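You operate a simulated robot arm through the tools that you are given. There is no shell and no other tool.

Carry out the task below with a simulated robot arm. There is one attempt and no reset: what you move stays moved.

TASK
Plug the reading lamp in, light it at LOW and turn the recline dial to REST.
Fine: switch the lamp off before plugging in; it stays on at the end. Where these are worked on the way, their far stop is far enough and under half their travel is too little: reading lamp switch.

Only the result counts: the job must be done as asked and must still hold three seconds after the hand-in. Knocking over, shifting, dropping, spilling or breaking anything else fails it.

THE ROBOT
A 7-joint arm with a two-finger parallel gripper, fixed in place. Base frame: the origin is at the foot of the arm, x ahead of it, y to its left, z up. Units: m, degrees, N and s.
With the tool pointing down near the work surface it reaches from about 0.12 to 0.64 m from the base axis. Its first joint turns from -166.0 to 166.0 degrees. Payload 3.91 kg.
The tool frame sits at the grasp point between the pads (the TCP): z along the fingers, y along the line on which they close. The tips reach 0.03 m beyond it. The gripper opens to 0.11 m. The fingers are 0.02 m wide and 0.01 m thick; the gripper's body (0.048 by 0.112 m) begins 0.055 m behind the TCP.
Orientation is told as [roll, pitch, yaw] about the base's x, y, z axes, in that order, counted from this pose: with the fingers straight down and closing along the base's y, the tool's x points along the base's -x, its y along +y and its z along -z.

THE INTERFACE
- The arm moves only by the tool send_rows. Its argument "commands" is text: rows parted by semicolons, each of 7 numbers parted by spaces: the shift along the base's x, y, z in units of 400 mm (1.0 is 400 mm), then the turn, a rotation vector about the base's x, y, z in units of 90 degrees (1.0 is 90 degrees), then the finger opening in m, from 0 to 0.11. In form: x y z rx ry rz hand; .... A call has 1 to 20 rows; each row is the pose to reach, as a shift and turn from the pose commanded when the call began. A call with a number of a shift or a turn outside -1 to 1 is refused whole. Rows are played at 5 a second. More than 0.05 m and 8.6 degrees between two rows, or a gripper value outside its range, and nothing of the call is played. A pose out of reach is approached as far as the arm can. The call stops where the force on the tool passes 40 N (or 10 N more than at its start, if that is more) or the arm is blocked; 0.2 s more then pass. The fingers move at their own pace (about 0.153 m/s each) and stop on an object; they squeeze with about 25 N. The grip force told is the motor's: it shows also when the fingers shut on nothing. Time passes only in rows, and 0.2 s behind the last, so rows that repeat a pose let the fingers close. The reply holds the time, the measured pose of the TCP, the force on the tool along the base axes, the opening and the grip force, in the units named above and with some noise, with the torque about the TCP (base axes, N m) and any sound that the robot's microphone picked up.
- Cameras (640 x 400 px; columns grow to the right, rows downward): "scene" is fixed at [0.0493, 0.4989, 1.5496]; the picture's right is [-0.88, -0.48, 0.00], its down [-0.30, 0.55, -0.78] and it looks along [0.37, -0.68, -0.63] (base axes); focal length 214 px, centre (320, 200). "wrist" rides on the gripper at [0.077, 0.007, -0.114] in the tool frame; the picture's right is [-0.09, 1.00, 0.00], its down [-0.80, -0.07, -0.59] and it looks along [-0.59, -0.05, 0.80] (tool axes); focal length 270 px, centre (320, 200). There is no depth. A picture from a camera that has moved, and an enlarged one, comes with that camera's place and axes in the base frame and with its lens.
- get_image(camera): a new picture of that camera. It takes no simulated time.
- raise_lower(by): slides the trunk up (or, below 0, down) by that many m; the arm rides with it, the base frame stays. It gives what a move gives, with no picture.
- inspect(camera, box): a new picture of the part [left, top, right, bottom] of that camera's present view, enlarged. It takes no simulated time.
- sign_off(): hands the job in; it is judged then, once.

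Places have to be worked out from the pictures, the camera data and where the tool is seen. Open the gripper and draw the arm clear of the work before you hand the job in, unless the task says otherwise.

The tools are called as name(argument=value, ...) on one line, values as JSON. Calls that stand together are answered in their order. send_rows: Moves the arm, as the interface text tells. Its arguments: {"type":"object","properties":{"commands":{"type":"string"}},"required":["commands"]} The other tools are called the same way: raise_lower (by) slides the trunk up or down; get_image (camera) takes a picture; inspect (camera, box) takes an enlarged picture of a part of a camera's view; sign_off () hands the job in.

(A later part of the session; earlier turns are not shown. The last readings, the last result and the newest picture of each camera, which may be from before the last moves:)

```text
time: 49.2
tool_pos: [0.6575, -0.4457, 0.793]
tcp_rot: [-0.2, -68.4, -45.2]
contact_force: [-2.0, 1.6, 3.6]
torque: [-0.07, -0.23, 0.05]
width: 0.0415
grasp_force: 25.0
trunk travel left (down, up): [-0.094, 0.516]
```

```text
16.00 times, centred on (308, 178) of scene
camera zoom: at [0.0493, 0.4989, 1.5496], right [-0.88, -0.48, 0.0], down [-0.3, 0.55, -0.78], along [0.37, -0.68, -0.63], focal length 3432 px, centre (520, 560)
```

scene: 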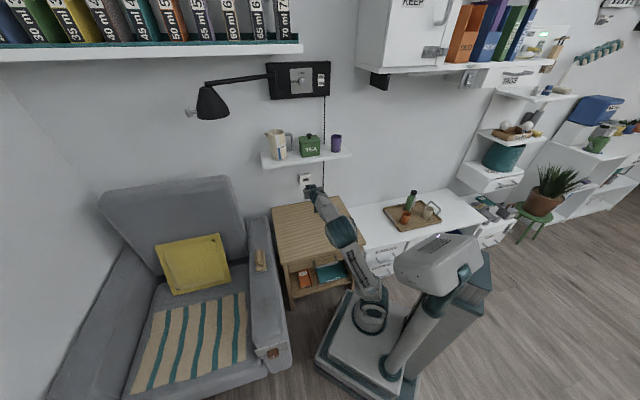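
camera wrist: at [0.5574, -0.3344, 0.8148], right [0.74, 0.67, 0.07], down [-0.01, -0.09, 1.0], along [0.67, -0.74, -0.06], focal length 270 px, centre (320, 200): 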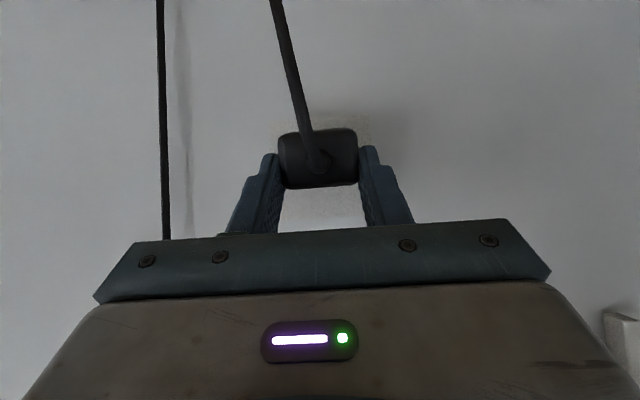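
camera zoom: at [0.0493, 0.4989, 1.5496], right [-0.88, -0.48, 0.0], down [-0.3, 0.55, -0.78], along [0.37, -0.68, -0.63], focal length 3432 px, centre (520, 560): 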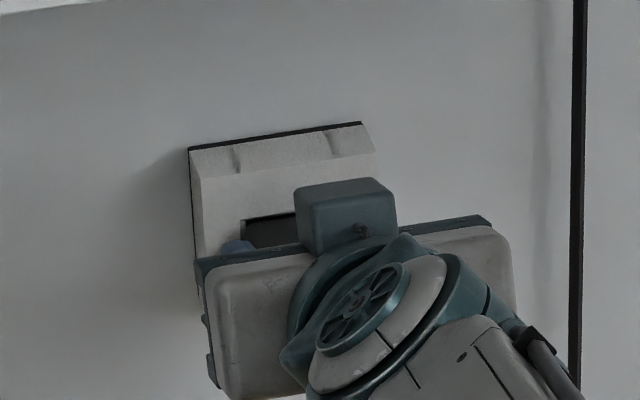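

Still only about 2.5 N of resistance at TCP f≈0.780. I continue in 2 mm steps until the force shows it is seated.

send_rows(commands="0.0035 -0.0035 0 0 0 0 0; 0.0071 -0.0071 0 0 0 0 0; 0.0106 -0.0106 0 0 0 0 0")

inspect(camera="wrist", box=[240, 80, 400, 200])

inspect(camera="scene", box=[290, 165, 325, 190])

```text
time: 50.0
tool_pos: [0.6612, -0.4496, 0.793]
tcp_rot: [-0.1, -68.3, -45.3]
contact_force: [-17.4, 14.9, -1.9]
torque: [0.21, 0.15, 0.07]
width: 0.0415
grasp_force: 25.4
trunk travel left (down, up): [-0.094, 0.516]
```

```text
3.33 times, centred on (320, 140) of wrist
camera zoom: at [0.5714, -0.3484, 0.7649], right [0.73, 0.68, 0.08], down [-0.23, 0.13, 0.96], along [0.64, -0.72, 0.25], focal length 901 px, centre (320, 400)
```

zoom: 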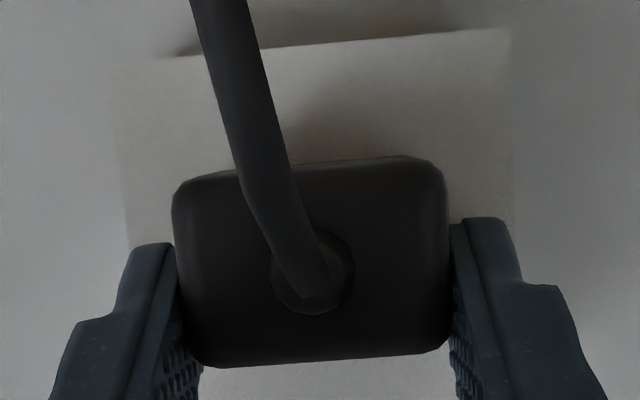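

```text
16.00 times, centred on (308, 178) of scene
camera zoom: at [0.0493, 0.4989, 1.5496], right [-0.88, -0.48, 0.0], down [-0.3, 0.55, -0.78], along [0.37, -0.68, -0.63], focal length 3432 px, centre (520, 560)
```

zoom: 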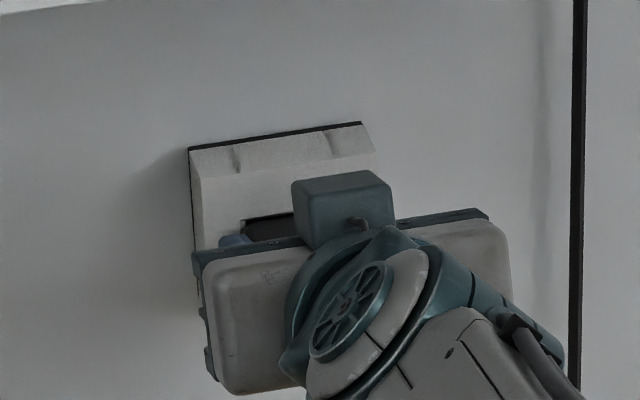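

The reaction jumped to 23 N with the body against the socket plate after about 19 mm of blade travel, so the plug is seated. I open the fingers and back straight out.

send_rows(commands="0 0 0 0 0 0 0.065; 0 0 0 0 0 0 0.065; -0.03 0.03 0 0 0 0 0.065; -0.08 0.08 0 0 0 0 0.065; -0.15 0.15 0 0 0 0 0.065; -0.22 0.22 0 0 0 0 0.065")

inspect(camera="wrist", box=[240, 60, 400, 180])

inspect(camera="scene", box=[285, 160, 335, 200])

```text
time: 51.4
tool_pos: [0.5759, -0.3628, 0.7939]
tcp_rot: [-0.2, -68.3, -45.3]
contact_force: [1.0, 0.2, 0.5]
torque: [0.0, -0.04, 0.02]
width: 0.0649
grasp_force: 0.1
trunk travel left (down, up): [-0.094, 0.516]
```

```text
3.33 times, centred on (320, 120) of wrist
camera zoom: at [0.4856, -0.2614, 0.7656], right [0.73, 0.68, 0.08], down [-0.23, 0.13, 0.96], along [0.64, -0.72, 0.25], focal length 901 px, centre (320, 467)
```

zoom: 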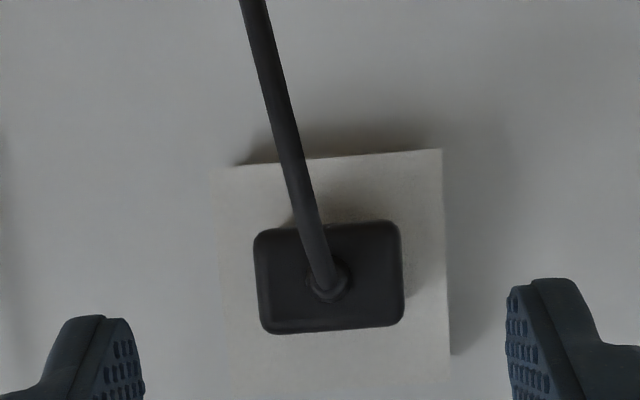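

```text
10.00 times, centred on (310, 180) of scene
camera zoom: at [0.0493, 0.4989, 1.5496], right [-0.88, -0.48, 0.0], down [-0.3, 0.55, -0.78], along [0.37, -0.68, -0.63], focal length 2145 px, centre (420, 400)
```

zoom: 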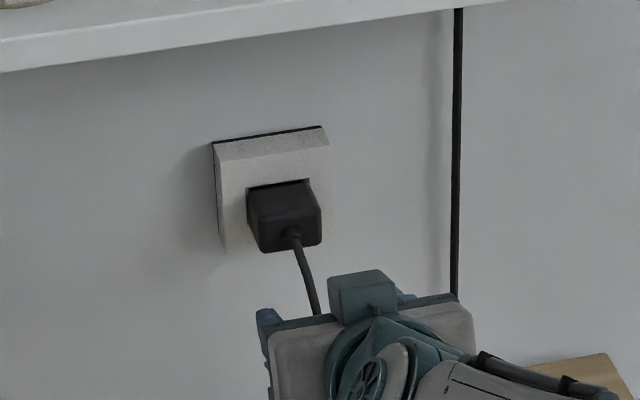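

The plug stays in the socket. I zoom to check that it is flush.

inspect(camera="scene", box=[295, 168, 320, 190])

inspect(camera="wrist", box=[285, 80, 365, 140])

```text
16.00 times, centred on (308, 179) of scene
camera zoom: at [0.0493, 0.4989, 1.5496], right [-0.88, -0.48, 0.0], down [-0.3, 0.55, -0.78], along [0.37, -0.68, -0.63], focal length 3432 px, centre (520, 536)
```

zoom: 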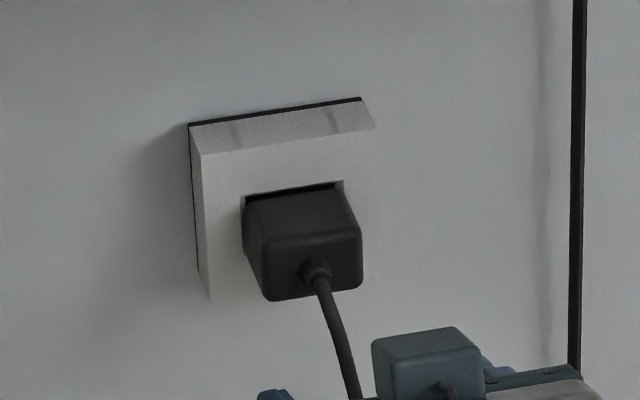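

```text
6.67 times, centred on (325, 110) of wrist
camera zoom: at [0.4856, -0.2614, 0.7656], right [0.73, 0.68, 0.08], down [-0.23, 0.13, 0.96], along [0.64, -0.72, 0.25], focal length 1802 px, centre (287, 800)
```

zoom: 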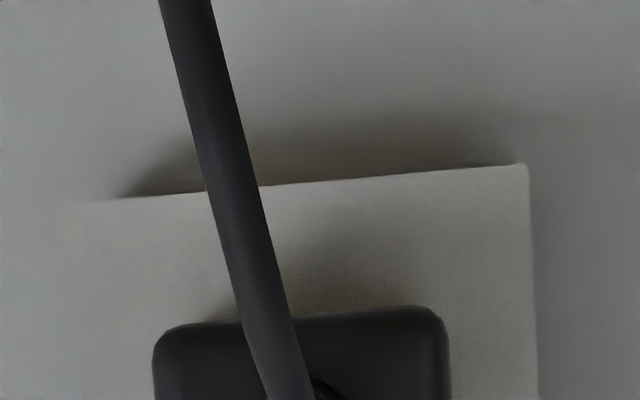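

The plug sits flush in the socket with no blade showing. Next is the recline dial, so I retract toward the robot and point the tool down before swinging over to the armchair side.

send_rows(commands="-0.0628 0.0592 0.035 0.0596 0.0596 0 0.06; -0.1256 0.1183 0.07 0.1192 0.1192 0 0.06; -0.1883 0.1775 0.105 0.1789 0.1789 0 0.06; -0.2511 0.2367 0.14 0.2385 0.2385 0 0.06; -0.3139 0.2958 0.175 0.2981 0.2981 0 0.06; -0.3767 0.355 0.21 0.3577 0.3577 0 0.06; -0.4394 0.4142 0.245 0.4174 0.4174 0 0.06; -0.5022 0.4733 0.28 0.477 0.477 0 0.06; -0.565 0.5325 0.315 0.5366 0.5366 0 0.06; -0.565 0.5325 0.315 0.5366 0.5366 0 0.06")

get_image(camera="scene")

```text
time: 53.6
tool_pos: [0.3449, -0.1472, 0.9202]
tcp_rot: [-0.4, 0.0, -45.2]
contact_force: [-0.8, 0.6, 0.5]
torque: [0.01, -0.02, 0.0]
width: 0.0601
grasp_force: 0.1
trunk travel left (down, up): [-0.094, 0.516]
```

```text
taken
```

scene: 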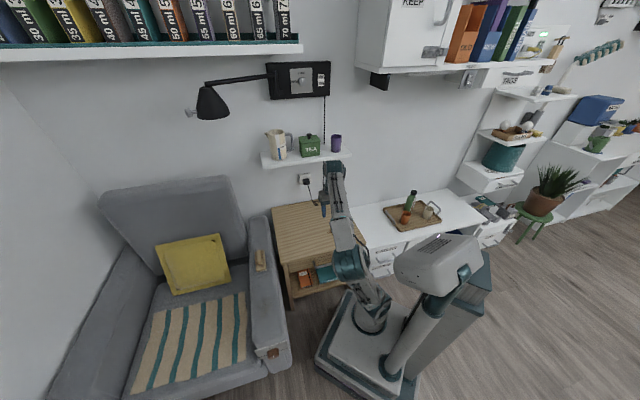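

The tool now points down. I swing over toward the armchair with a 90° yaw to view the recline dial from above.

send_rows(commands="-0.0302 0.0827 0.0063 0 0 0.0833 0.06; -0.0604 0.1654 0.0125 0 0 0.1667 0.06; -0.0906 0.2481 0.0188 0 0 0.25 0.06; -0.1208 0.3308 0.025 0 0 0.3333 0.06; -0.151 0.4135 0.0313 0 0 0.4167 0.06; -0.1813 0.4963 0.0375 0 0 0.5 0.06; -0.2115 0.579 0.0438 0 0 0.5833 0.06; -0.2417 0.6617 0.05 0 0 0.6667 0.06; -0.2719 0.7444 0.0563 0 0 0.75 0.06; -0.3021 0.8271 0.0625 0 0 0.8333 0.06; -0.3323 0.9098 0.0688 0 0 0.9167 0.06; -0.3625 0.9925 0.075 0 0 1.0 0.06; -0.3625 0.9925 0.075 0 0 1.0 0.06")

get_image(camera="wrist")

get_image(camera="scene")

```text
time: 55.6
tool_pos: [0.2665, 0.1002, 0.9378]
tcp_rot: [-1.4, -0.4, 6.3]
contact_force: [0.0, -0.3, 0.1]
torque: [-0.01, -0.01, 0.0]
width: 0.0601
grasp_force: 0.1
trunk travel left (down, up): [-0.094, 0.516]
stopped in row 9: the arm was blocked; the commanded pose is now the measured one
```

```text
taken
camera wrist: at [0.1894, 0.1004, 1.0527], right [-0.02, 1.0, -0.03], down [0.8, 0.03, 0.6], along [0.6, -0.01, -0.8], focal length 270 px, centre (320, 200)
```

wrist: 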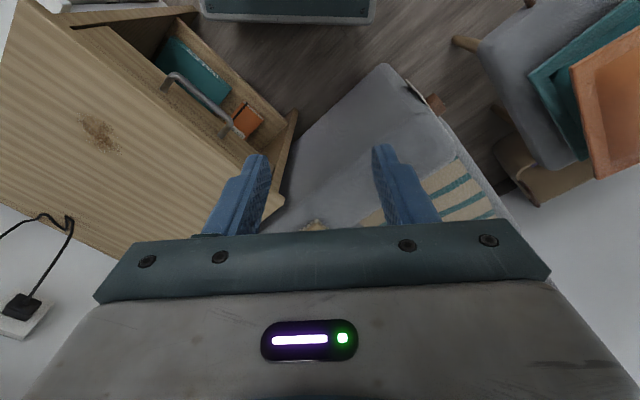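

```text
taken
```

scene: 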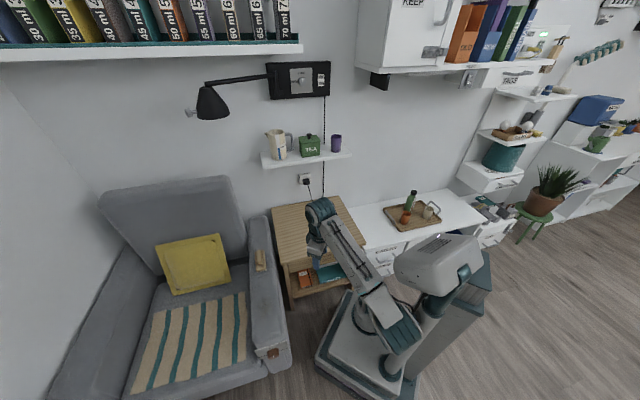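

The arm was blocked: the scene view shows its elbow leaning against the robot's own mast on the left. I raise the trunk 0.25 m so the arm can reach down and outward, then extend it to bring the elbow away from the mast.

raise_lower(by=0.25)

send_rows(commands="0.08 0 -0.05 0 0 0 0.06; 0.16 0 -0.11 0 0 0 0.06; 0.24 0.01 -0.18 0 0 0 0.06; 0.32 0.02 -0.25 0 0 0 0.06; 0.4 0.03 -0.32 0 0 0 0.06; 0.47 0.04 -0.39 0 0 0 0.06; 0.54 0.05 -0.46 0 0 0 0.06; 0.58 0.05 -0.53 0 0 0 0.06; 0.58 0.05 -0.6 0 0 0 0.06; 0.58 0.05 -0.6 0 0 0 0.06")

get_image(camera="scene")

get_image(camera="wrist")

```text
time: 58.1
tool_pos: [0.2676, 0.0989, 1.1885]
tcp_rot: [-1.5, -0.5, 6.4]
contact_force: [0.4, 0.8, 0.3]
torque: [0.04, 0.0, 0.01]
width: 0.06
grasp_force: 0.0
trunk travel left (down, up): [-0.344, 0.266]
```

```text
time: 60.4
tool_pos: [0.4998, 0.119, 0.9477]
tcp_rot: [-1.5, -0.4, 6.5]
contact_force: [-0.1, -0.1, 0.5]
torque: [0.01, -0.01, 0.01]
width: 0.0601
grasp_force: 0.0
trunk travel left (down, up): [-0.344, 0.266]
```

```text
taken
```

scene: 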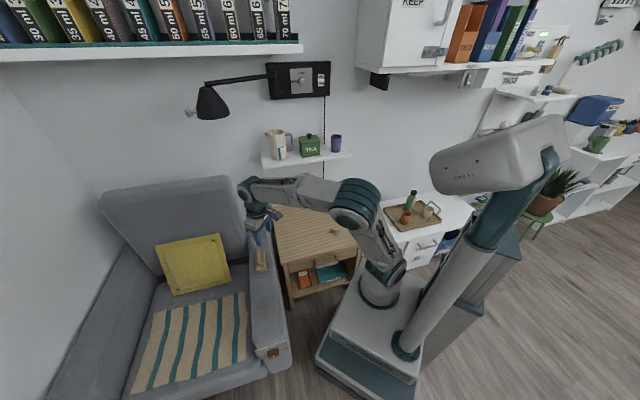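

```text
taken
camera wrist: at [0.4222, 0.1202, 1.0624], right [-0.03, 1.0, -0.02], down [0.8, 0.04, 0.6], along [0.6, 0.0, -0.8], focal length 270 px, centre (320, 200)
```

wrist: 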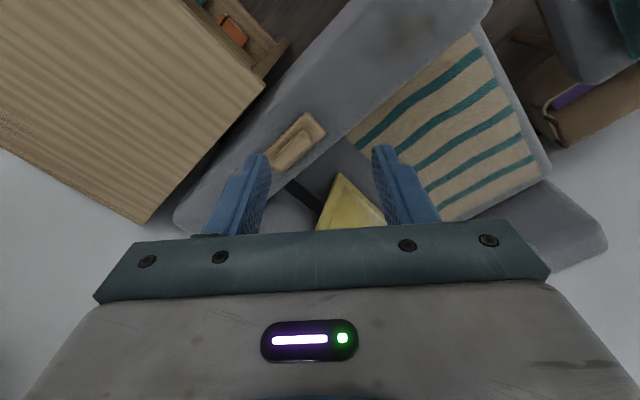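

The elbow is now up and clear of the mast. I swing the tool to above and just in front of the armrest end, yawing to -45°, at safe height.

send_rows(commands="-0.0525 0.0731 0 0.002 -0.0001 -0.0636 0.06; -0.105 0.1461 0 0.004 -0.0003 -0.1271 0.06; -0.1575 0.2192 0 0.0059 -0.0004 -0.1907 0.06; -0.21 0.2922 0 0.0079 -0.0006 -0.2542 0.06; -0.2625 0.3653 0 0.0099 -0.0007 -0.3178 0.06; -0.315 0.4383 0 0.0119 -0.0009 -0.3813 0.06; -0.3675 0.5114 0 0.0138 -0.001 -0.4449 0.06; -0.42 0.5844 0 0.0158 -0.0012 -0.5084 0.06; -0.4725 0.6575 0 0.0178 -0.0013 -0.572 0.06; -0.4725 0.6575 0 0.0178 -0.0013 -0.572 0.06")

get_image(camera="scene")

get_image(camera="wrist")

```text
time: 62.5
tool_pos: [0.3103, 0.3833, 0.9482]
tcp_rot: [0.2, 0.1, -45.0]
contact_force: [0.8, 1.6, 0.1]
torque: [-0.03, 0.02, 0.03]
width: 0.06
grasp_force: 0.1
trunk travel left (down, up): [-0.344, 0.266]
```

```text
taken
```

scene: 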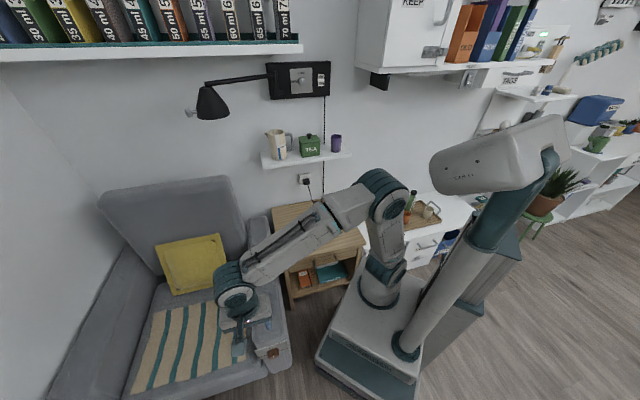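

```text
taken
camera wrist: at [0.2595, 0.443, 1.0634], right [0.77, 0.64, 0.0], down [0.52, -0.62, 0.59], along [0.38, -0.45, -0.8], focal length 270 px, centre (320, 200)
```

wrist: 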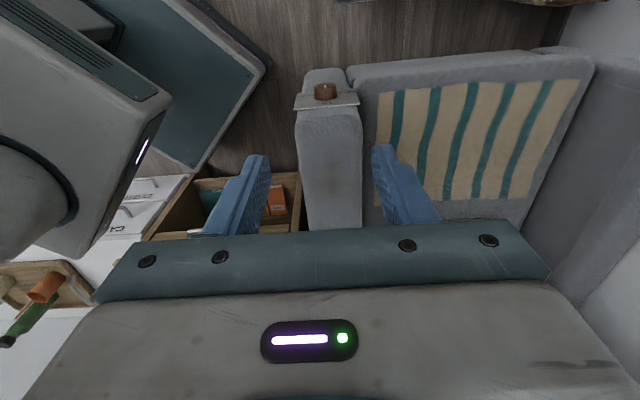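

The wrist camera now sees the armrest end and the dial. I enlarge it.

inspect(camera="wrist", box=[285, 60, 375, 120])

inspect(camera="scene", box=[252, 338, 292, 363])

inspect(camera="scene", box=[180, 230, 320, 385])

inspect(camera="scene", box=[285, 160, 335, 200])

```text
6.67 times, centred on (330, 90) of wrist
camera zoom: at [0.2595, 0.443, 1.0634], right [0.77, 0.64, 0.0], down [0.52, -0.62, 0.59], along [0.38, -0.45, -0.8], focal length 1802 px, centre (253, 933)
```

zoom: 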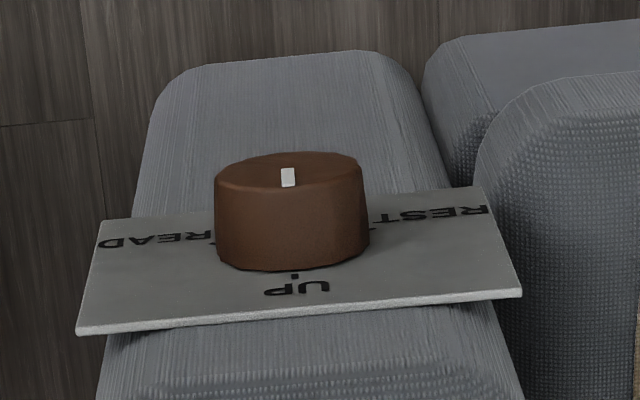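

```text
16.00 times, centred on (272, 350) of scene
camera zoom: at [0.0493, 0.4989, 1.5496], right [-0.88, -0.48, 0.0], down [-0.3, 0.55, -0.78], along [0.37, -0.68, -0.63], focal length 3432 px, centre (1088, -2208)
```

zoom: 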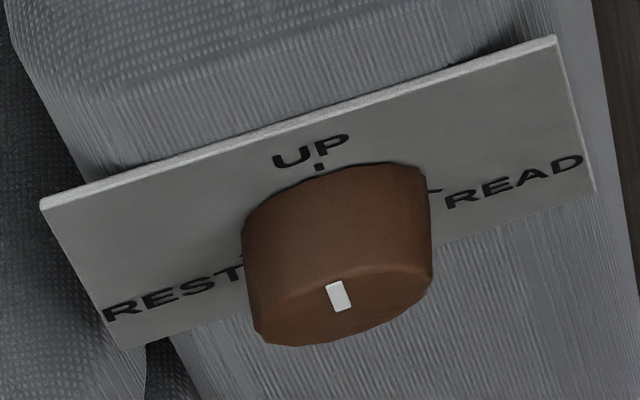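

```text
2.58 times, centred on (250, 308) of scene
camera zoom: at [0.0493, 0.4989, 1.5496], right [-0.88, -0.48, 0.0], down [-0.3, 0.55, -0.78], along [0.37, -0.68, -0.63], focal length 554 px, centre (501, -77)
```

zoom: 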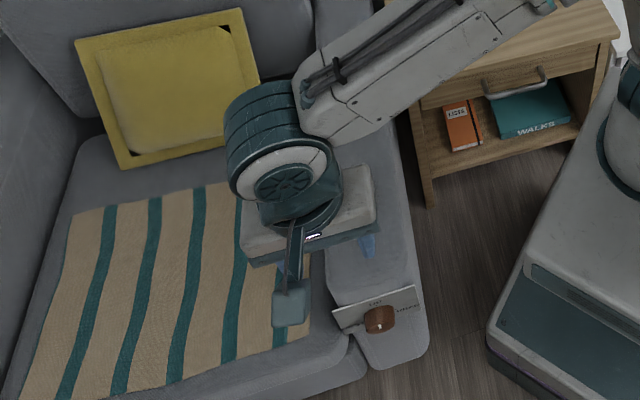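

```text
10.00 times, centred on (310, 180) of scene
camera zoom: at [0.0493, 0.4989, 1.5496], right [-0.88, -0.48, 0.0], down [-0.3, 0.55, -0.78], along [0.37, -0.68, -0.63], focal length 2145 px, centre (420, 400)
```

zoom: 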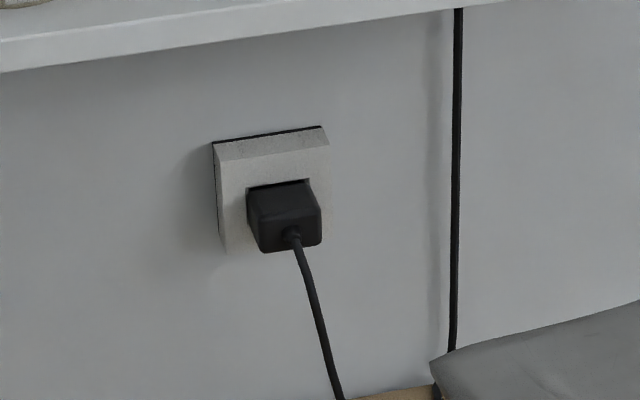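

The plug is still in place, and the dial's axis is horizontal (facing away from the wall) with its pointer straight at UP; REST is to the left as seen from the front, so it needs 90° counter-clockwise. I go lower in front of it with the tool tilted 60° below horizontal to fix its position by parallax.

send_rows(commands="-0.0188 0.0215 -0.1033 -0.0393 -0.0393 0 0.07; -0.0377 0.043 -0.2067 -0.0786 -0.0786 0 0.07; -0.0565 0.0645 -0.31 -0.1179 -0.1179 0 0.07; -0.0753 0.086 -0.4133 -0.1571 -0.1571 0 0.07; -0.0942 0.1075 -0.5167 -0.1964 -0.1964 0 0.07; -0.113 0.129 -0.62 -0.2357 -0.2357 0 0.07; -0.113 0.129 -0.62 -0.2357 -0.2357 0 0.07")

get_image(camera="wrist")

inspect(camera="wrist", box=[250, 30, 390, 120])

get_image(camera="scene")

```text
time: 64.2
tool_pos: [0.2655, 0.4355, 0.702]
tcp_rot: [0.0, -30.1, -45.0]
contact_force: [0.4, 0.1, -0.3]
torque: [-0.02, 0.01, -0.01]
width: 0.07
grasp_force: 0.0
trunk travel left (down, up): [-0.344, 0.266]
```

```text
taken
camera wrist: at [0.1823, 0.5274, 0.7626], right [0.76, 0.65, 0.04], down [0.23, -0.33, 0.92], along [0.61, -0.68, -0.4], focal length 270 px, centre (320, 200)
```

wrist: 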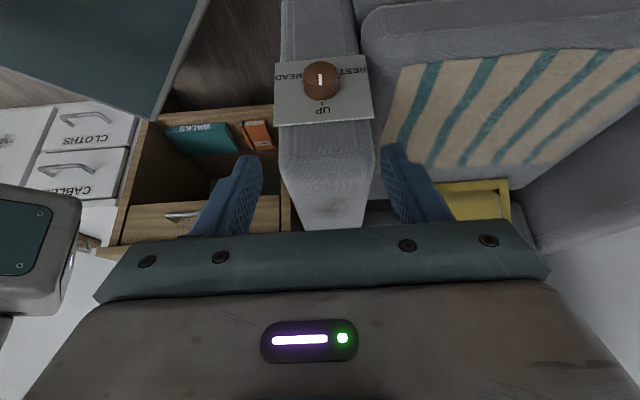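

```text
4.44 times, centred on (320, 75) of wrist
camera zoom: at [0.1823, 0.5274, 0.7626], right [0.76, 0.65, 0.04], down [0.23, -0.33, 0.92], along [0.61, -0.68, -0.4], focal length 1201 px, centre (320, 756)
```

zoom: 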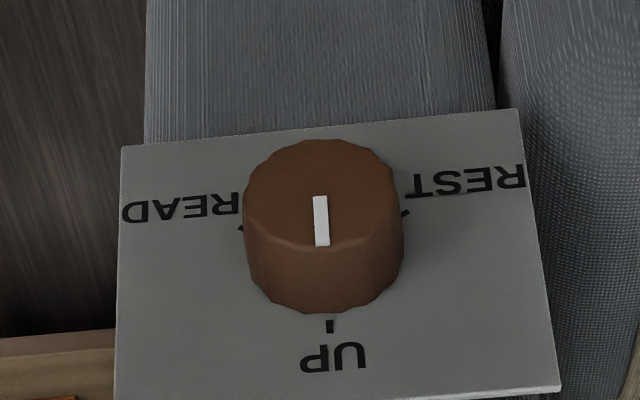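

```text
taken
```

scene: 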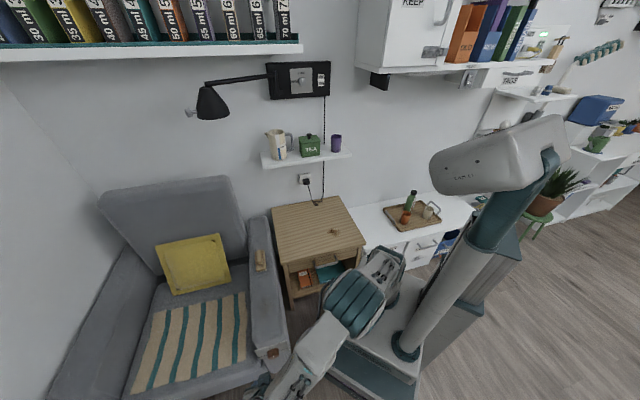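

The view shows the dial (about 46 mm wide, 25 mm deep, axis at f≈0.013–0.039, e≈0.496, z≈0.471) with its REST tick about 125° counter-clockwise from UP. I'll turn it in two grips; first I go to a pre-grasp pose with the hand leaned 31° toward the READ side.

send_rows(commands="0.0151 -0.0396 -0.0674 0.0406 -0.0406 0 0.078; 0.0302 -0.0792 -0.1348 0.0812 -0.0812 0 0.078; 0.0453 -0.1188 -0.2022 0.1218 -0.1218 0 0.078; 0.0603 -0.1583 -0.2695 0.1624 -0.1624 0 0.078; 0.0754 -0.1979 -0.3369 0.203 -0.203 0 0.078; 0.0905 -0.2375 -0.4043 0.2436 -0.2436 0 0.078; 0.0905 -0.2375 -0.4043 0.2436 -0.2436 0 0.078")

get_image(camera="wrist")

inspect(camera="scene", box=[200, 280, 360, 400])

```text
time: 65.8
tool_pos: [0.3027, 0.3377, 0.5383]
tcp_rot: [35.0, -25.4, -61.5]
contact_force: [-0.8, -0.3, 0.0]
torque: [-0.02, -0.01, 0.01]
width: 0.0781
grasp_force: 0.1
trunk travel left (down, up): [-0.344, 0.266]
```

```text
taken
camera wrist: at [0.1975, 0.4069, 0.5939], right [0.64, 0.53, 0.55], down [-0.1, -0.66, 0.75], along [0.76, -0.53, -0.37], focal length 270 px, centre (320, 200)
```

wrist: 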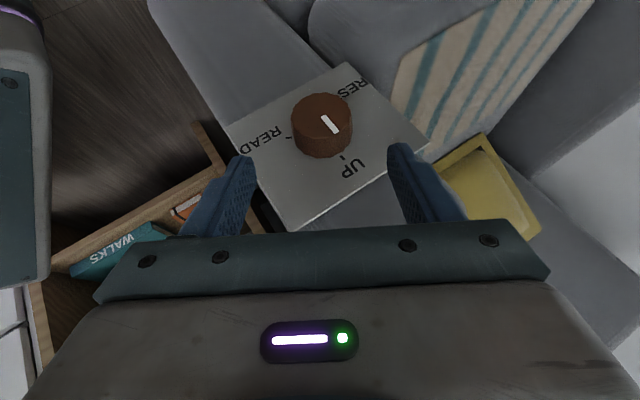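

```text
3.33 times, centred on (280, 340) of scene
camera zoom: at [0.0493, 0.4989, 1.5496], right [-0.88, -0.48, 0.0], down [-0.3, 0.55, -0.78], along [0.37, -0.68, -0.63], focal length 715 px, centre (453, -267)
```

zoom: 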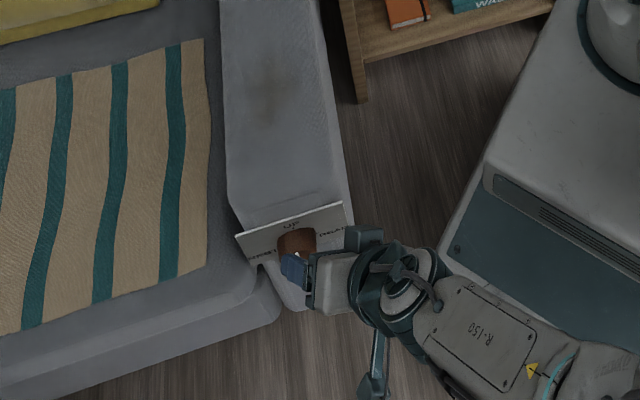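

The fingers point at the dial; I enlarge the view to check the centring before moving in.

inspect(camera="wrist", box=[220, 60, 430, 220])

```text
2.50 times, centred on (325, 140) of wrist
camera zoom: at [0.1975, 0.4069, 0.5939], right [0.64, 0.53, 0.55], down [-0.1, -0.66, 0.75], along [0.76, -0.53, -0.37], focal length 676 px, centre (308, 350)
```

zoom: 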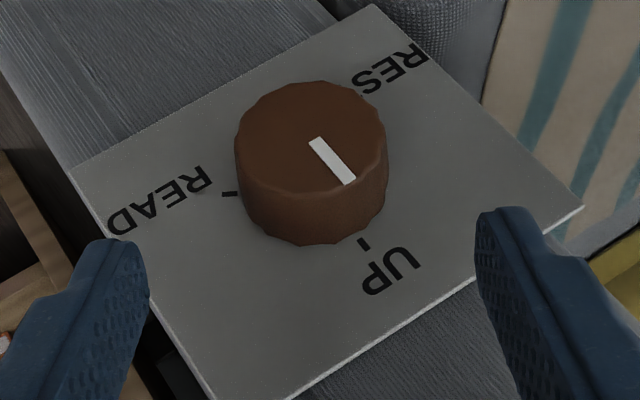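

Centred within about 1 mm. I move in along the tool so the pads straddle the dial, stopping just short of the plate.

send_rows(commands="0.0434 -0.0014 -0.0495 0 0 0 0.078; 0.0869 -0.0027 -0.099 0 0 0 0.078; 0.1129 -0.0036 -0.1287 0 0 0 0.078; 0.1303 -0.0041 -0.1485 0 0 0 0.078; 0.1303 -0.0041 -0.1485 0 0 0 0.078")

get_image(camera="wrist")

inspect(camera="scene", box=[240, 325, 310, 375])

```text
time: 67.0
tool_pos: [0.3527, 0.3364, 0.4812]
tcp_rot: [34.8, -25.4, -61.5]
contact_force: [0.9, -0.5, 1.3]
torque: [-0.03, 0.0, 0.0]
width: 0.0779
grasp_force: 0.1
trunk travel left (down, up): [-0.344, 0.266]
```

```text
taken
camera wrist: at [0.2476, 0.4066, 0.5364], right [0.64, 0.53, 0.55], down [-0.09, -0.66, 0.75], along [0.76, -0.53, -0.37], focal length 270 px, centre (320, 200)
```

wrist: 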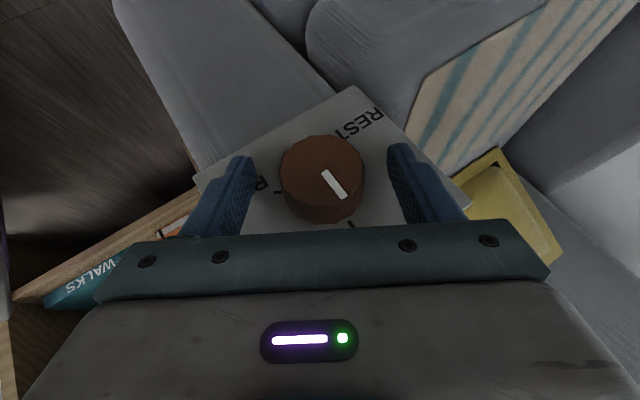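

```text
8.00 times, centred on (275, 350) of scene
camera zoom: at [0.0493, 0.4989, 1.5496], right [-0.88, -0.48, 0.0], down [-0.3, 0.55, -0.78], along [0.37, -0.68, -0.63], focal length 1716 px, centre (680, -1000)
```

zoom: 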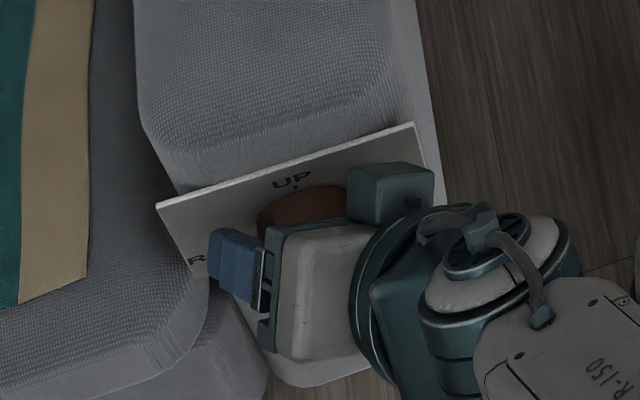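

The dial is between the pads. I close on it.

send_rows(commands="0 0 0 0 0 0 0.03; 0 0 0 0 0 0 0.0; 0 0 0 0 0 0 0.0; 0 0 0 0 0 0 0.0")

get_image(camera="wrist")

```text
time: 68.0
tool_pos: [0.3537, 0.3371, 0.4818]
tcp_rot: [34.8, -25.3, -61.5]
contact_force: [8.6, 5.5, 3.1]
torque: [-0.03, -0.25, 0.41]
width: 0.0464
grasp_force: 44.4
trunk travel left (down, up): [-0.344, 0.266]
```

```text
taken
camera wrist: at [0.2481, 0.4069, 0.5369], right [0.64, 0.53, 0.55], down [-0.1, -0.66, 0.75], along [0.76, -0.53, -0.37], focal length 270 px, centre (320, 200)
```

wrist: 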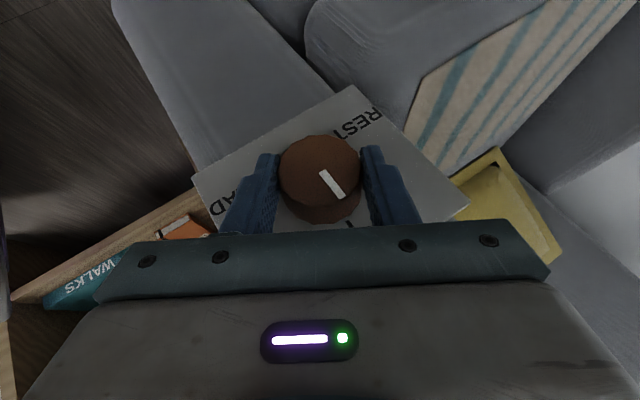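

Gripped at 46 mm with little side load. I turn the dial 62° counter-clockwise, moving the hand around the dial's axis.

send_rows(commands="0.0026 0.0026 0.0019 -0.0609 0.0609 0 0; 0.0053 0.0053 0.0032 -0.1218 0.1218 0 0; 0.0081 0.0081 0.004 -0.1827 0.1827 0 0; 0.0109 0.0109 0.0043 -0.2436 0.2436 0 0; 0.0138 0.0138 0.004 -0.3045 0.3045 0 0; 0.0166 0.0166 0.0032 -0.3653 0.3653 0 0; 0.0193 0.0193 0.0019 -0.4262 0.4262 0 0; 0.0219 0.0219 0 -0.4871 0.4871 0 0")

get_image(camera="wrist")

inspect(camera="scene", box=[200, 280, 360, 400])

```text
time: 69.8
tool_pos: [0.3605, 0.3466, 0.4781]
tcp_rot: [-35.0, -25.2, -28.3]
contact_force: [-8.8, -0.8, -6.6]
torque: [0.64, 0.08, -0.56]
width: 0.0462
grasp_force: 44.9
trunk travel left (down, up): [-0.344, 0.266]
```

```text
taken
camera wrist: at [0.2998, 0.4606, 0.5277], right [0.67, 0.56, -0.48], down [0.57, 0.01, 0.82], along [0.47, -0.83, -0.32], focal length 270 px, centre (320, 200)
```

wrist: 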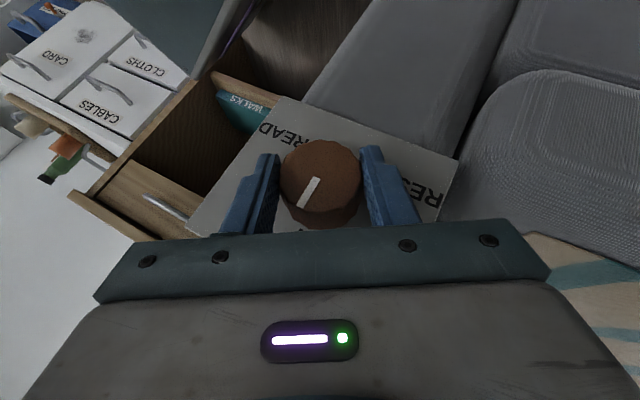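

```text
3.33 times, centred on (280, 340) of scene
camera zoom: at [0.0493, 0.4989, 1.5496], right [-0.88, -0.48, 0.0], down [-0.3, 0.55, -0.78], along [0.37, -0.68, -0.63], focal length 715 px, centre (453, -267)
```

zoom: 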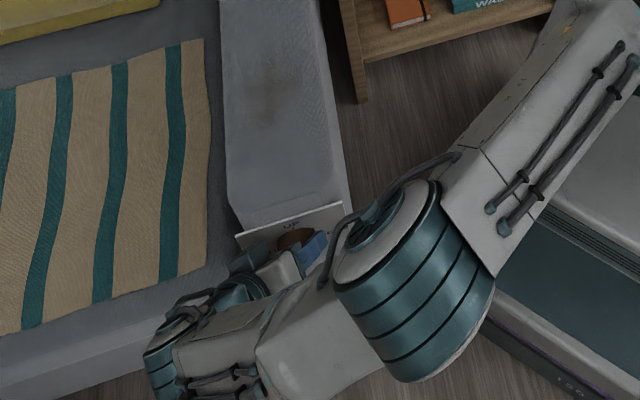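

In the gripper view the pointer seems to have stayed with the plate, so the pads may have slipped round the dial. I zoom in to check.

inspect(camera="wrist", box=[240, 110, 400, 230])

```text
3.33 times, centred on (320, 170) of wrist
camera zoom: at [0.2998, 0.4606, 0.5277], right [0.67, 0.56, -0.48], down [0.57, 0.01, 0.82], along [0.47, -0.83, -0.32], focal length 901 px, centre (320, 300)
```

zoom: 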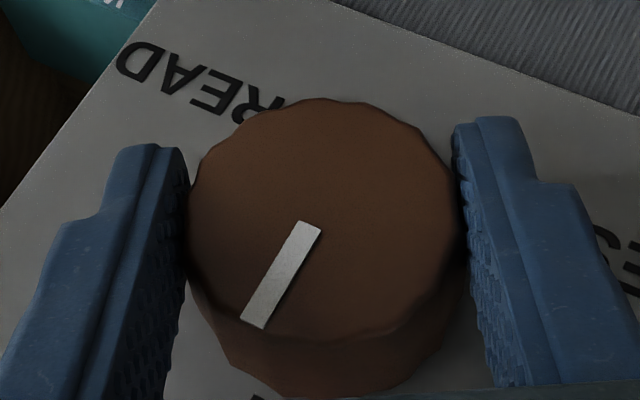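

The pointer is still exactly at UP, so the pads slipped. I probe by rotating back only 10° slowly and reading the torque, to learn how stiff the dial is.

send_rows(commands="0 0 0 0.0131 -0.0131 0 0; 0 0 0 0.0262 -0.0262 0 0; 0 0 0 0.0393 -0.0393 0 0; 0 0 0 0.0524 -0.0524 0 0; 0 0 0 0.0786 -0.0786 0 0")

inspect(camera="wrist", box=[240, 110, 400, 230])

```text
time: 71.0
tool_pos: [0.3583, 0.3454, 0.4785]
tcp_rot: [-24.1, -27.6, -33.2]
contact_force: [-25.8, -12.9, -4.7]
torque: [0.31, 0.66, -0.63]
width: 0.0458
grasp_force: 44.8
trunk travel left (down, up): [-0.344, 0.266]
```

```text
3.33 times, centred on (320, 170) of wrist
camera zoom: at [0.2924, 0.4533, 0.534], right [0.72, 0.61, -0.32], down [0.47, -0.09, 0.88], along [0.51, -0.78, -0.36], focal length 901 px, centre (320, 300)
```

zoom: 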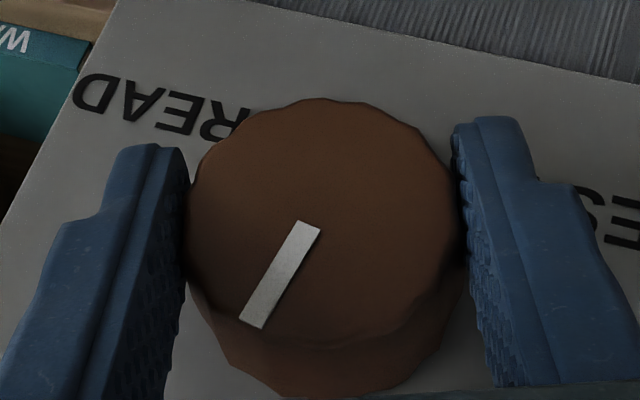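

Turning back clockwise, the dial did move with the gripper (pointer fixed in the gripper view while the plate turned), so UP is an end stop and the order is UP → READ → REST clockwise, about 235° in all. I continue clockwise along the arc.

send_rows(commands="-0.006 -0.006 0.0035 0.0589 -0.0589 0 0; -0.0087 -0.0087 0.004 0.1178 -0.1178 0 0; -0.0115 -0.0115 0.0043 0.1768 -0.1768 0 0; -0.0143 -0.0143 0.004 0.2357 -0.2357 0 0; -0.017 -0.017 0.003 0.2946 -0.2946 0 0; -0.0196 -0.0196 0.0018 0.3535 -0.3535 0 0; -0.0221 -0.0221 -0.0003 0.4125 -0.4125 0 0; -0.0242 -0.0242 -0.0025 0.4714 -0.4714 0 0")

get_image(camera="wrist")

inspect(camera="wrist", box=[240, 110, 400, 230])

inspect(camera="scene", box=[200, 280, 360, 400])

```text
time: 72.8
tool_pos: [0.3516, 0.3382, 0.4777]
tcp_rot: [43.3, -22.8, -64.8]
contact_force: [4.7, 13.0, -17.8]
torque: [0.61, 0.68, -0.03]
width: 0.0461
grasp_force: 45.2
trunk travel left (down, up): [-0.344, 0.266]
```

```text
taken
camera wrist: at [0.2417, 0.4021, 0.5301], right [0.58, 0.47, 0.66], down [-0.16, -0.73, 0.66], along [0.8, -0.49, -0.34], focal length 270 px, centre (320, 200)
```

wrist: 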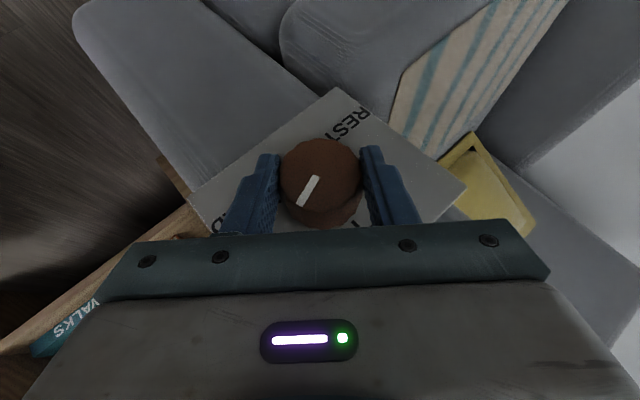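

```text
3.33 times, centred on (320, 170) of wrist
camera zoom: at [0.2417, 0.4021, 0.5301], right [0.58, 0.47, 0.66], down [-0.16, -0.73, 0.66], along [0.8, -0.49, -0.34], focal length 901 px, centre (320, 300)
```

zoom: 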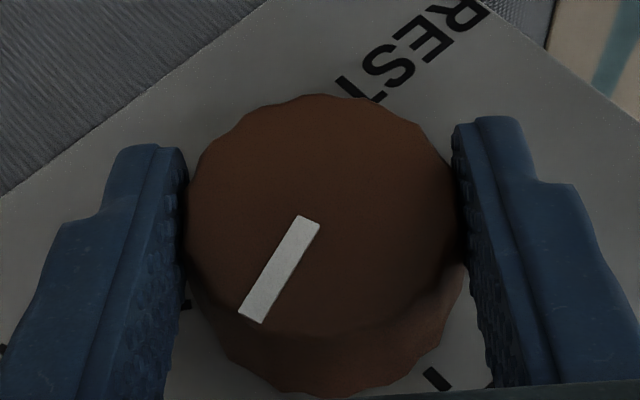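

```text
3.33 times, centred on (280, 340) of scene
camera zoom: at [0.0493, 0.4989, 1.5496], right [-0.88, -0.48, 0.0], down [-0.3, 0.55, -0.78], along [0.37, -0.68, -0.63], focal length 715 px, centre (453, -267)
```

zoom: 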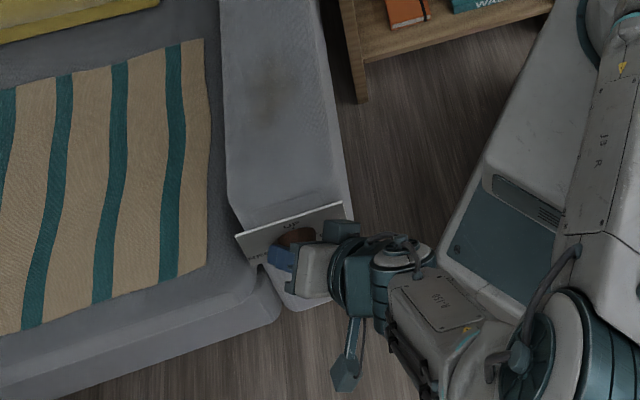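

The dial now follows the gripper: the pointer is about 70° clockwise from UP. I open, swing the hand back 80° around the dial and regrip.

send_rows(commands="0 0 0 0 0 0 0.078; 0 0 0 0 0 0 0.078; 0.0022 0.0022 0.0007 -0.0571 0.0571 0 0.078; 0.0045 0.0045 0.002 -0.1143 0.1143 0 0.078; 0.0071 0.0071 0.003 -0.1714 0.1714 0 0.078; 0.0097 0.0097 0.0037 -0.2286 0.2286 0 0.078; 0.0124 0.0124 0.0042 -0.2857 0.2857 0 0.078; 0.015 0.015 0.0041 -0.3428 0.3428 0 0.078; 0.0177 0.0177 0.0035 -0.4 0.4 0 0.078; 0.0203 0.0203 0.0025 -0.4571 0.4571 0 0.078; 0.0228 0.0228 0.001 -0.5143 0.5143 0 0.078; 0.0251 0.0251 -0.0009 -0.5714 0.5714 0 0.078; 0.0273 0.0273 -0.0032 -0.6285 0.6285 0 0.078")

get_image(camera="wrist")

inspect(camera="wrist", box=[220, 90, 430, 230])

```text
time: 75.5
tool_pos: [0.3629, 0.348, 0.4766]
tcp_rot: [-45.2, -22.1, -24.2]
contact_force: [0.0, 0.1, -1.1]
torque: [0.0, 0.0, 0.0]
width: 0.078
grasp_force: 0.1
trunk travel left (down, up): [-0.344, 0.266]
```

```text
taken
camera wrist: at [0.3075, 0.4676, 0.5184], right [0.6, 0.5, -0.62], down [0.67, 0.11, 0.74], along [0.43, -0.86, -0.27], focal length 270 px, centre (320, 200)
```

wrist: 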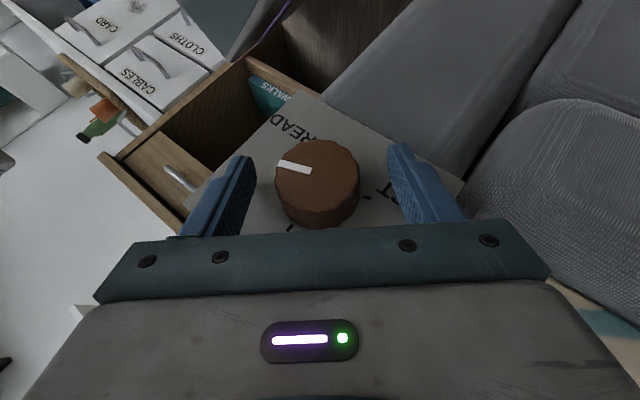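

```text
2.86 times, centred on (325, 160) of wrist
camera zoom: at [0.3075, 0.4676, 0.5184], right [0.6, 0.5, -0.62], down [0.67, 0.11, 0.74], along [0.43, -0.86, -0.27], focal length 772 px, centre (306, 314)
```

zoom: 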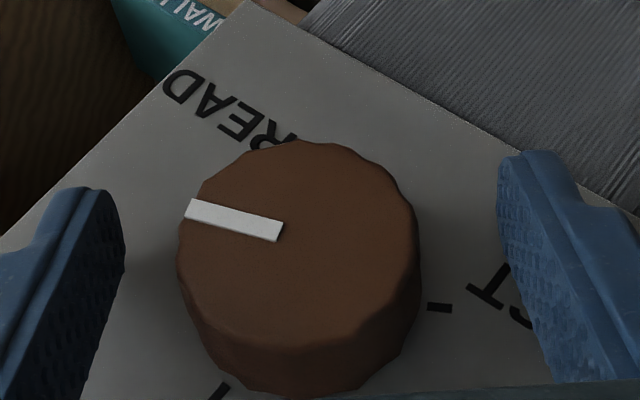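

The pointer is now toward READ, with the REST tick still ahead clockwise. I nudge 2–3 mm to centre and close again.

send_rows(commands="-0.0035 -0.0035 0.0038 0 0 0 0.078; -0.0035 -0.0035 0.0038 0 0 0 0.03; -0.0035 -0.0035 0.0038 0 0 0 0; -0.0035 -0.0035 0.0038 0 0 0 0; -0.0035 -0.0035 0.0038 0 0 0 0")

send_rows(commands="-0.0021 -0.0021 0.0023 0.0571 -0.0571 0 0; -0.0045 -0.0045 0.0042 0.1143 -0.1143 0 0; -0.0069 -0.0069 0.0057 0.1714 -0.1714 0 0; -0.0095 -0.0095 0.0067 0.2286 -0.2286 0 0; -0.0122 -0.0122 0.0073 0.2857 -0.2857 0 0; -0.0149 -0.0149 0.0073 0.3428 -0.3428 0 0; -0.0176 -0.0176 0.0069 0.4 -0.4 0 0; -0.0202 -0.0202 0.006 0.4571 -0.4571 0 0; -0.0227 -0.0227 0.0047 0.5143 -0.5143 0 0; -0.025 -0.025 0.0029 0.5714 -0.5714 0 0; -0.0273 -0.0273 0.0007 0.6285 -0.6285 0 0")

inspect(camera="wrist", box=[220, 90, 430, 230])

```text
time: 76.8
tool_pos: [0.3623, 0.3481, 0.478]
tcp_rot: [-45.0, -22.1, -24.3]
contact_force: [2.6, 3.6, -3.1]
torque: [0.16, 0.05, 0.17]
width: 0.0464
grasp_force: 44.6
trunk travel left (down, up): [-0.344, 0.266]
```

```text
time: 79.2
tool_pos: [0.3525, 0.3385, 0.4782]
tcp_rot: [43.4, -22.7, -65.0]
contact_force: [26.8, 23.0, -10.0]
torque: [0.65, 0.33, 0.45]
width: 0.0466
grasp_force: 45.2
trunk travel left (down, up): [-0.344, 0.266]
```

```text
2.86 times, centred on (325, 160) of wrist
camera zoom: at [0.2418, 0.4023, 0.53], right [0.58, 0.47, 0.66], down [-0.17, -0.73, 0.66], along [0.8, -0.49, -0.34], focal length 772 px, centre (306, 314)
```

zoom: 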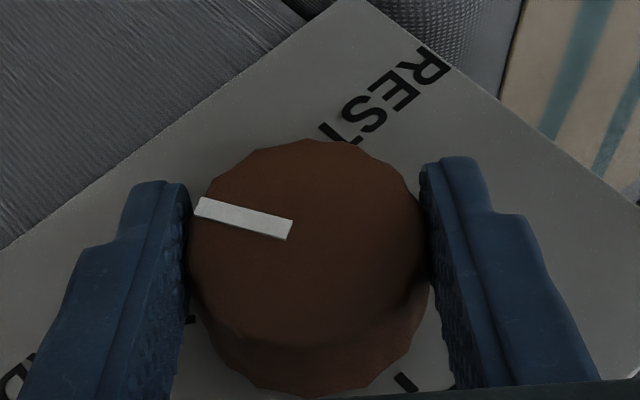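

The dial followed again (about 150° from UP now). I open, swing back 80° with a slightly corrected axis, and regrip.

send_rows(commands="0 0 0 0 0 0 0.078; 0 0 0 0 0 0 0.078; 0.004 0.004 0.0047 -0.0571 0.0571 0 0.078; 0.0063 0.0063 0.0065 -0.1143 0.1143 0 0.078; 0.0089 0.0089 0.0078 -0.1714 0.1714 0 0.078; 0.0115 0.0115 0.0087 -0.2286 0.2286 0 0.078; 0.0142 0.0142 0.0092 -0.2857 0.2857 0 0.078; 0.0168 0.0168 0.0091 -0.3428 0.3428 0 0.078; 0.0195 0.0195 0.0085 -0.4 0.4 0 0.078; 0.0221 0.0221 0.0075 -0.4571 0.4571 0 0.078; 0.0246 0.0246 0.006 -0.5143 0.5143 0 0.078; 0.0269 0.0269 0.0041 -0.5714 0.5714 0 0.078; 0.0291 0.0291 0.0018 -0.6285 0.6285 0 0.078")

inspect(camera="wrist", box=[220, 90, 430, 230])

```text
time: 82.0
tool_pos: [0.362, 0.3468, 0.4805]
tcp_rot: [-45.2, -22.1, -24.3]
contact_force: [0.4, 0.1, -0.5]
torque: [-0.01, -0.01, 0.01]
width: 0.0779
grasp_force: 0.1
trunk travel left (down, up): [-0.344, 0.266]
```

```text
2.86 times, centred on (325, 160) of wrist
camera zoom: at [0.3072, 0.4667, 0.5213], right [0.6, 0.5, -0.62], down [0.67, 0.11, 0.74], along [0.43, -0.86, -0.27], focal length 772 px, centre (306, 314)
```

zoom: 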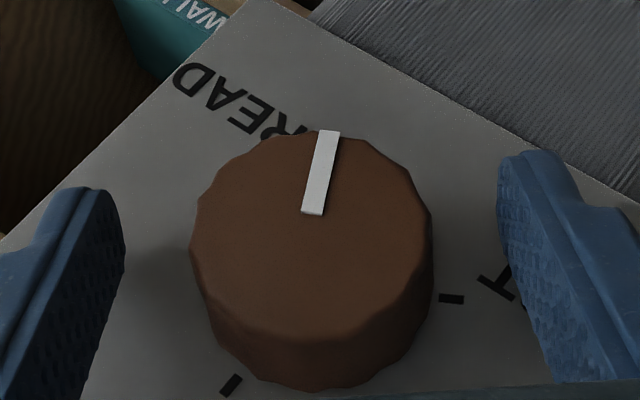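

Now both ticks are visible: the pointer is about 149° from UP and REST at about 234°, so about 85° remains. I close and turn 85° clockwise.

send_rows(commands="0 0 0 0 0 0 0.03; 0 0 0 0 0 0 0; 0 0 0 0 0 0 0; 0 0 0 0 0 0 0")

send_rows(commands="-0.0023 -0.0023 0.0025 0.0607 -0.0607 0 0; -0.0048 -0.0048 0.0044 0.1214 -0.1214 0 0; -0.0074 -0.0074 0.0059 0.1821 -0.1821 0 0; -0.0102 -0.0102 0.0069 0.2428 -0.2428 0 0; -0.013 -0.013 0.0073 0.3036 -0.3036 0 0; -0.0159 -0.0159 0.0072 0.3643 -0.3643 0 0; -0.0187 -0.0187 0.0066 0.425 -0.425 0 0; -0.0214 -0.0214 0.0054 0.4857 -0.4857 0 0; -0.024 -0.024 0.0037 0.5464 -0.5464 0 0; -0.0265 -0.0265 0.0015 0.6071 -0.6071 0 0; -0.0287 -0.0287 -0.0011 0.6678 -0.6678 0 0")

inspect(camera="wrist", box=[220, 90, 430, 230])

```text
time: 83.0
tool_pos: [0.3633, 0.3469, 0.4782]
tcp_rot: [-45.0, -22.2, -24.2]
contact_force: [7.4, 5.4, -5.4]
torque: [0.32, 0.16, 0.55]
width: 0.0464
grasp_force: 44.9
trunk travel left (down, up): [-0.344, 0.266]
```

```text
time: 85.3
tool_pos: [0.3508, 0.336, 0.48]
tcp_rot: [48.0, -21.1, -66.7]
contact_force: [7.6, 16.3, -14.6]
torque: [0.71, 0.68, 1.03]
width: 0.0463
grasp_force: 45.6
trunk travel left (down, up): [-0.344, 0.266]
```

```text
2.86 times, centred on (325, 160) of wrist
camera zoom: at [0.2382, 0.3976, 0.5278], right [0.54, 0.43, 0.72], down [-0.2, -0.77, 0.61], along [0.82, -0.47, -0.32], focal length 772 px, centre (306, 314)
```

zoom: 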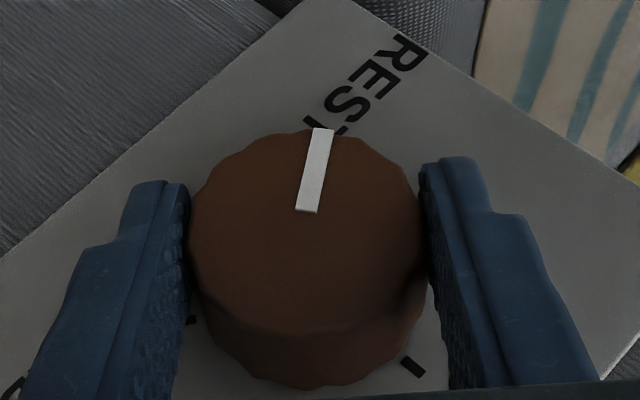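

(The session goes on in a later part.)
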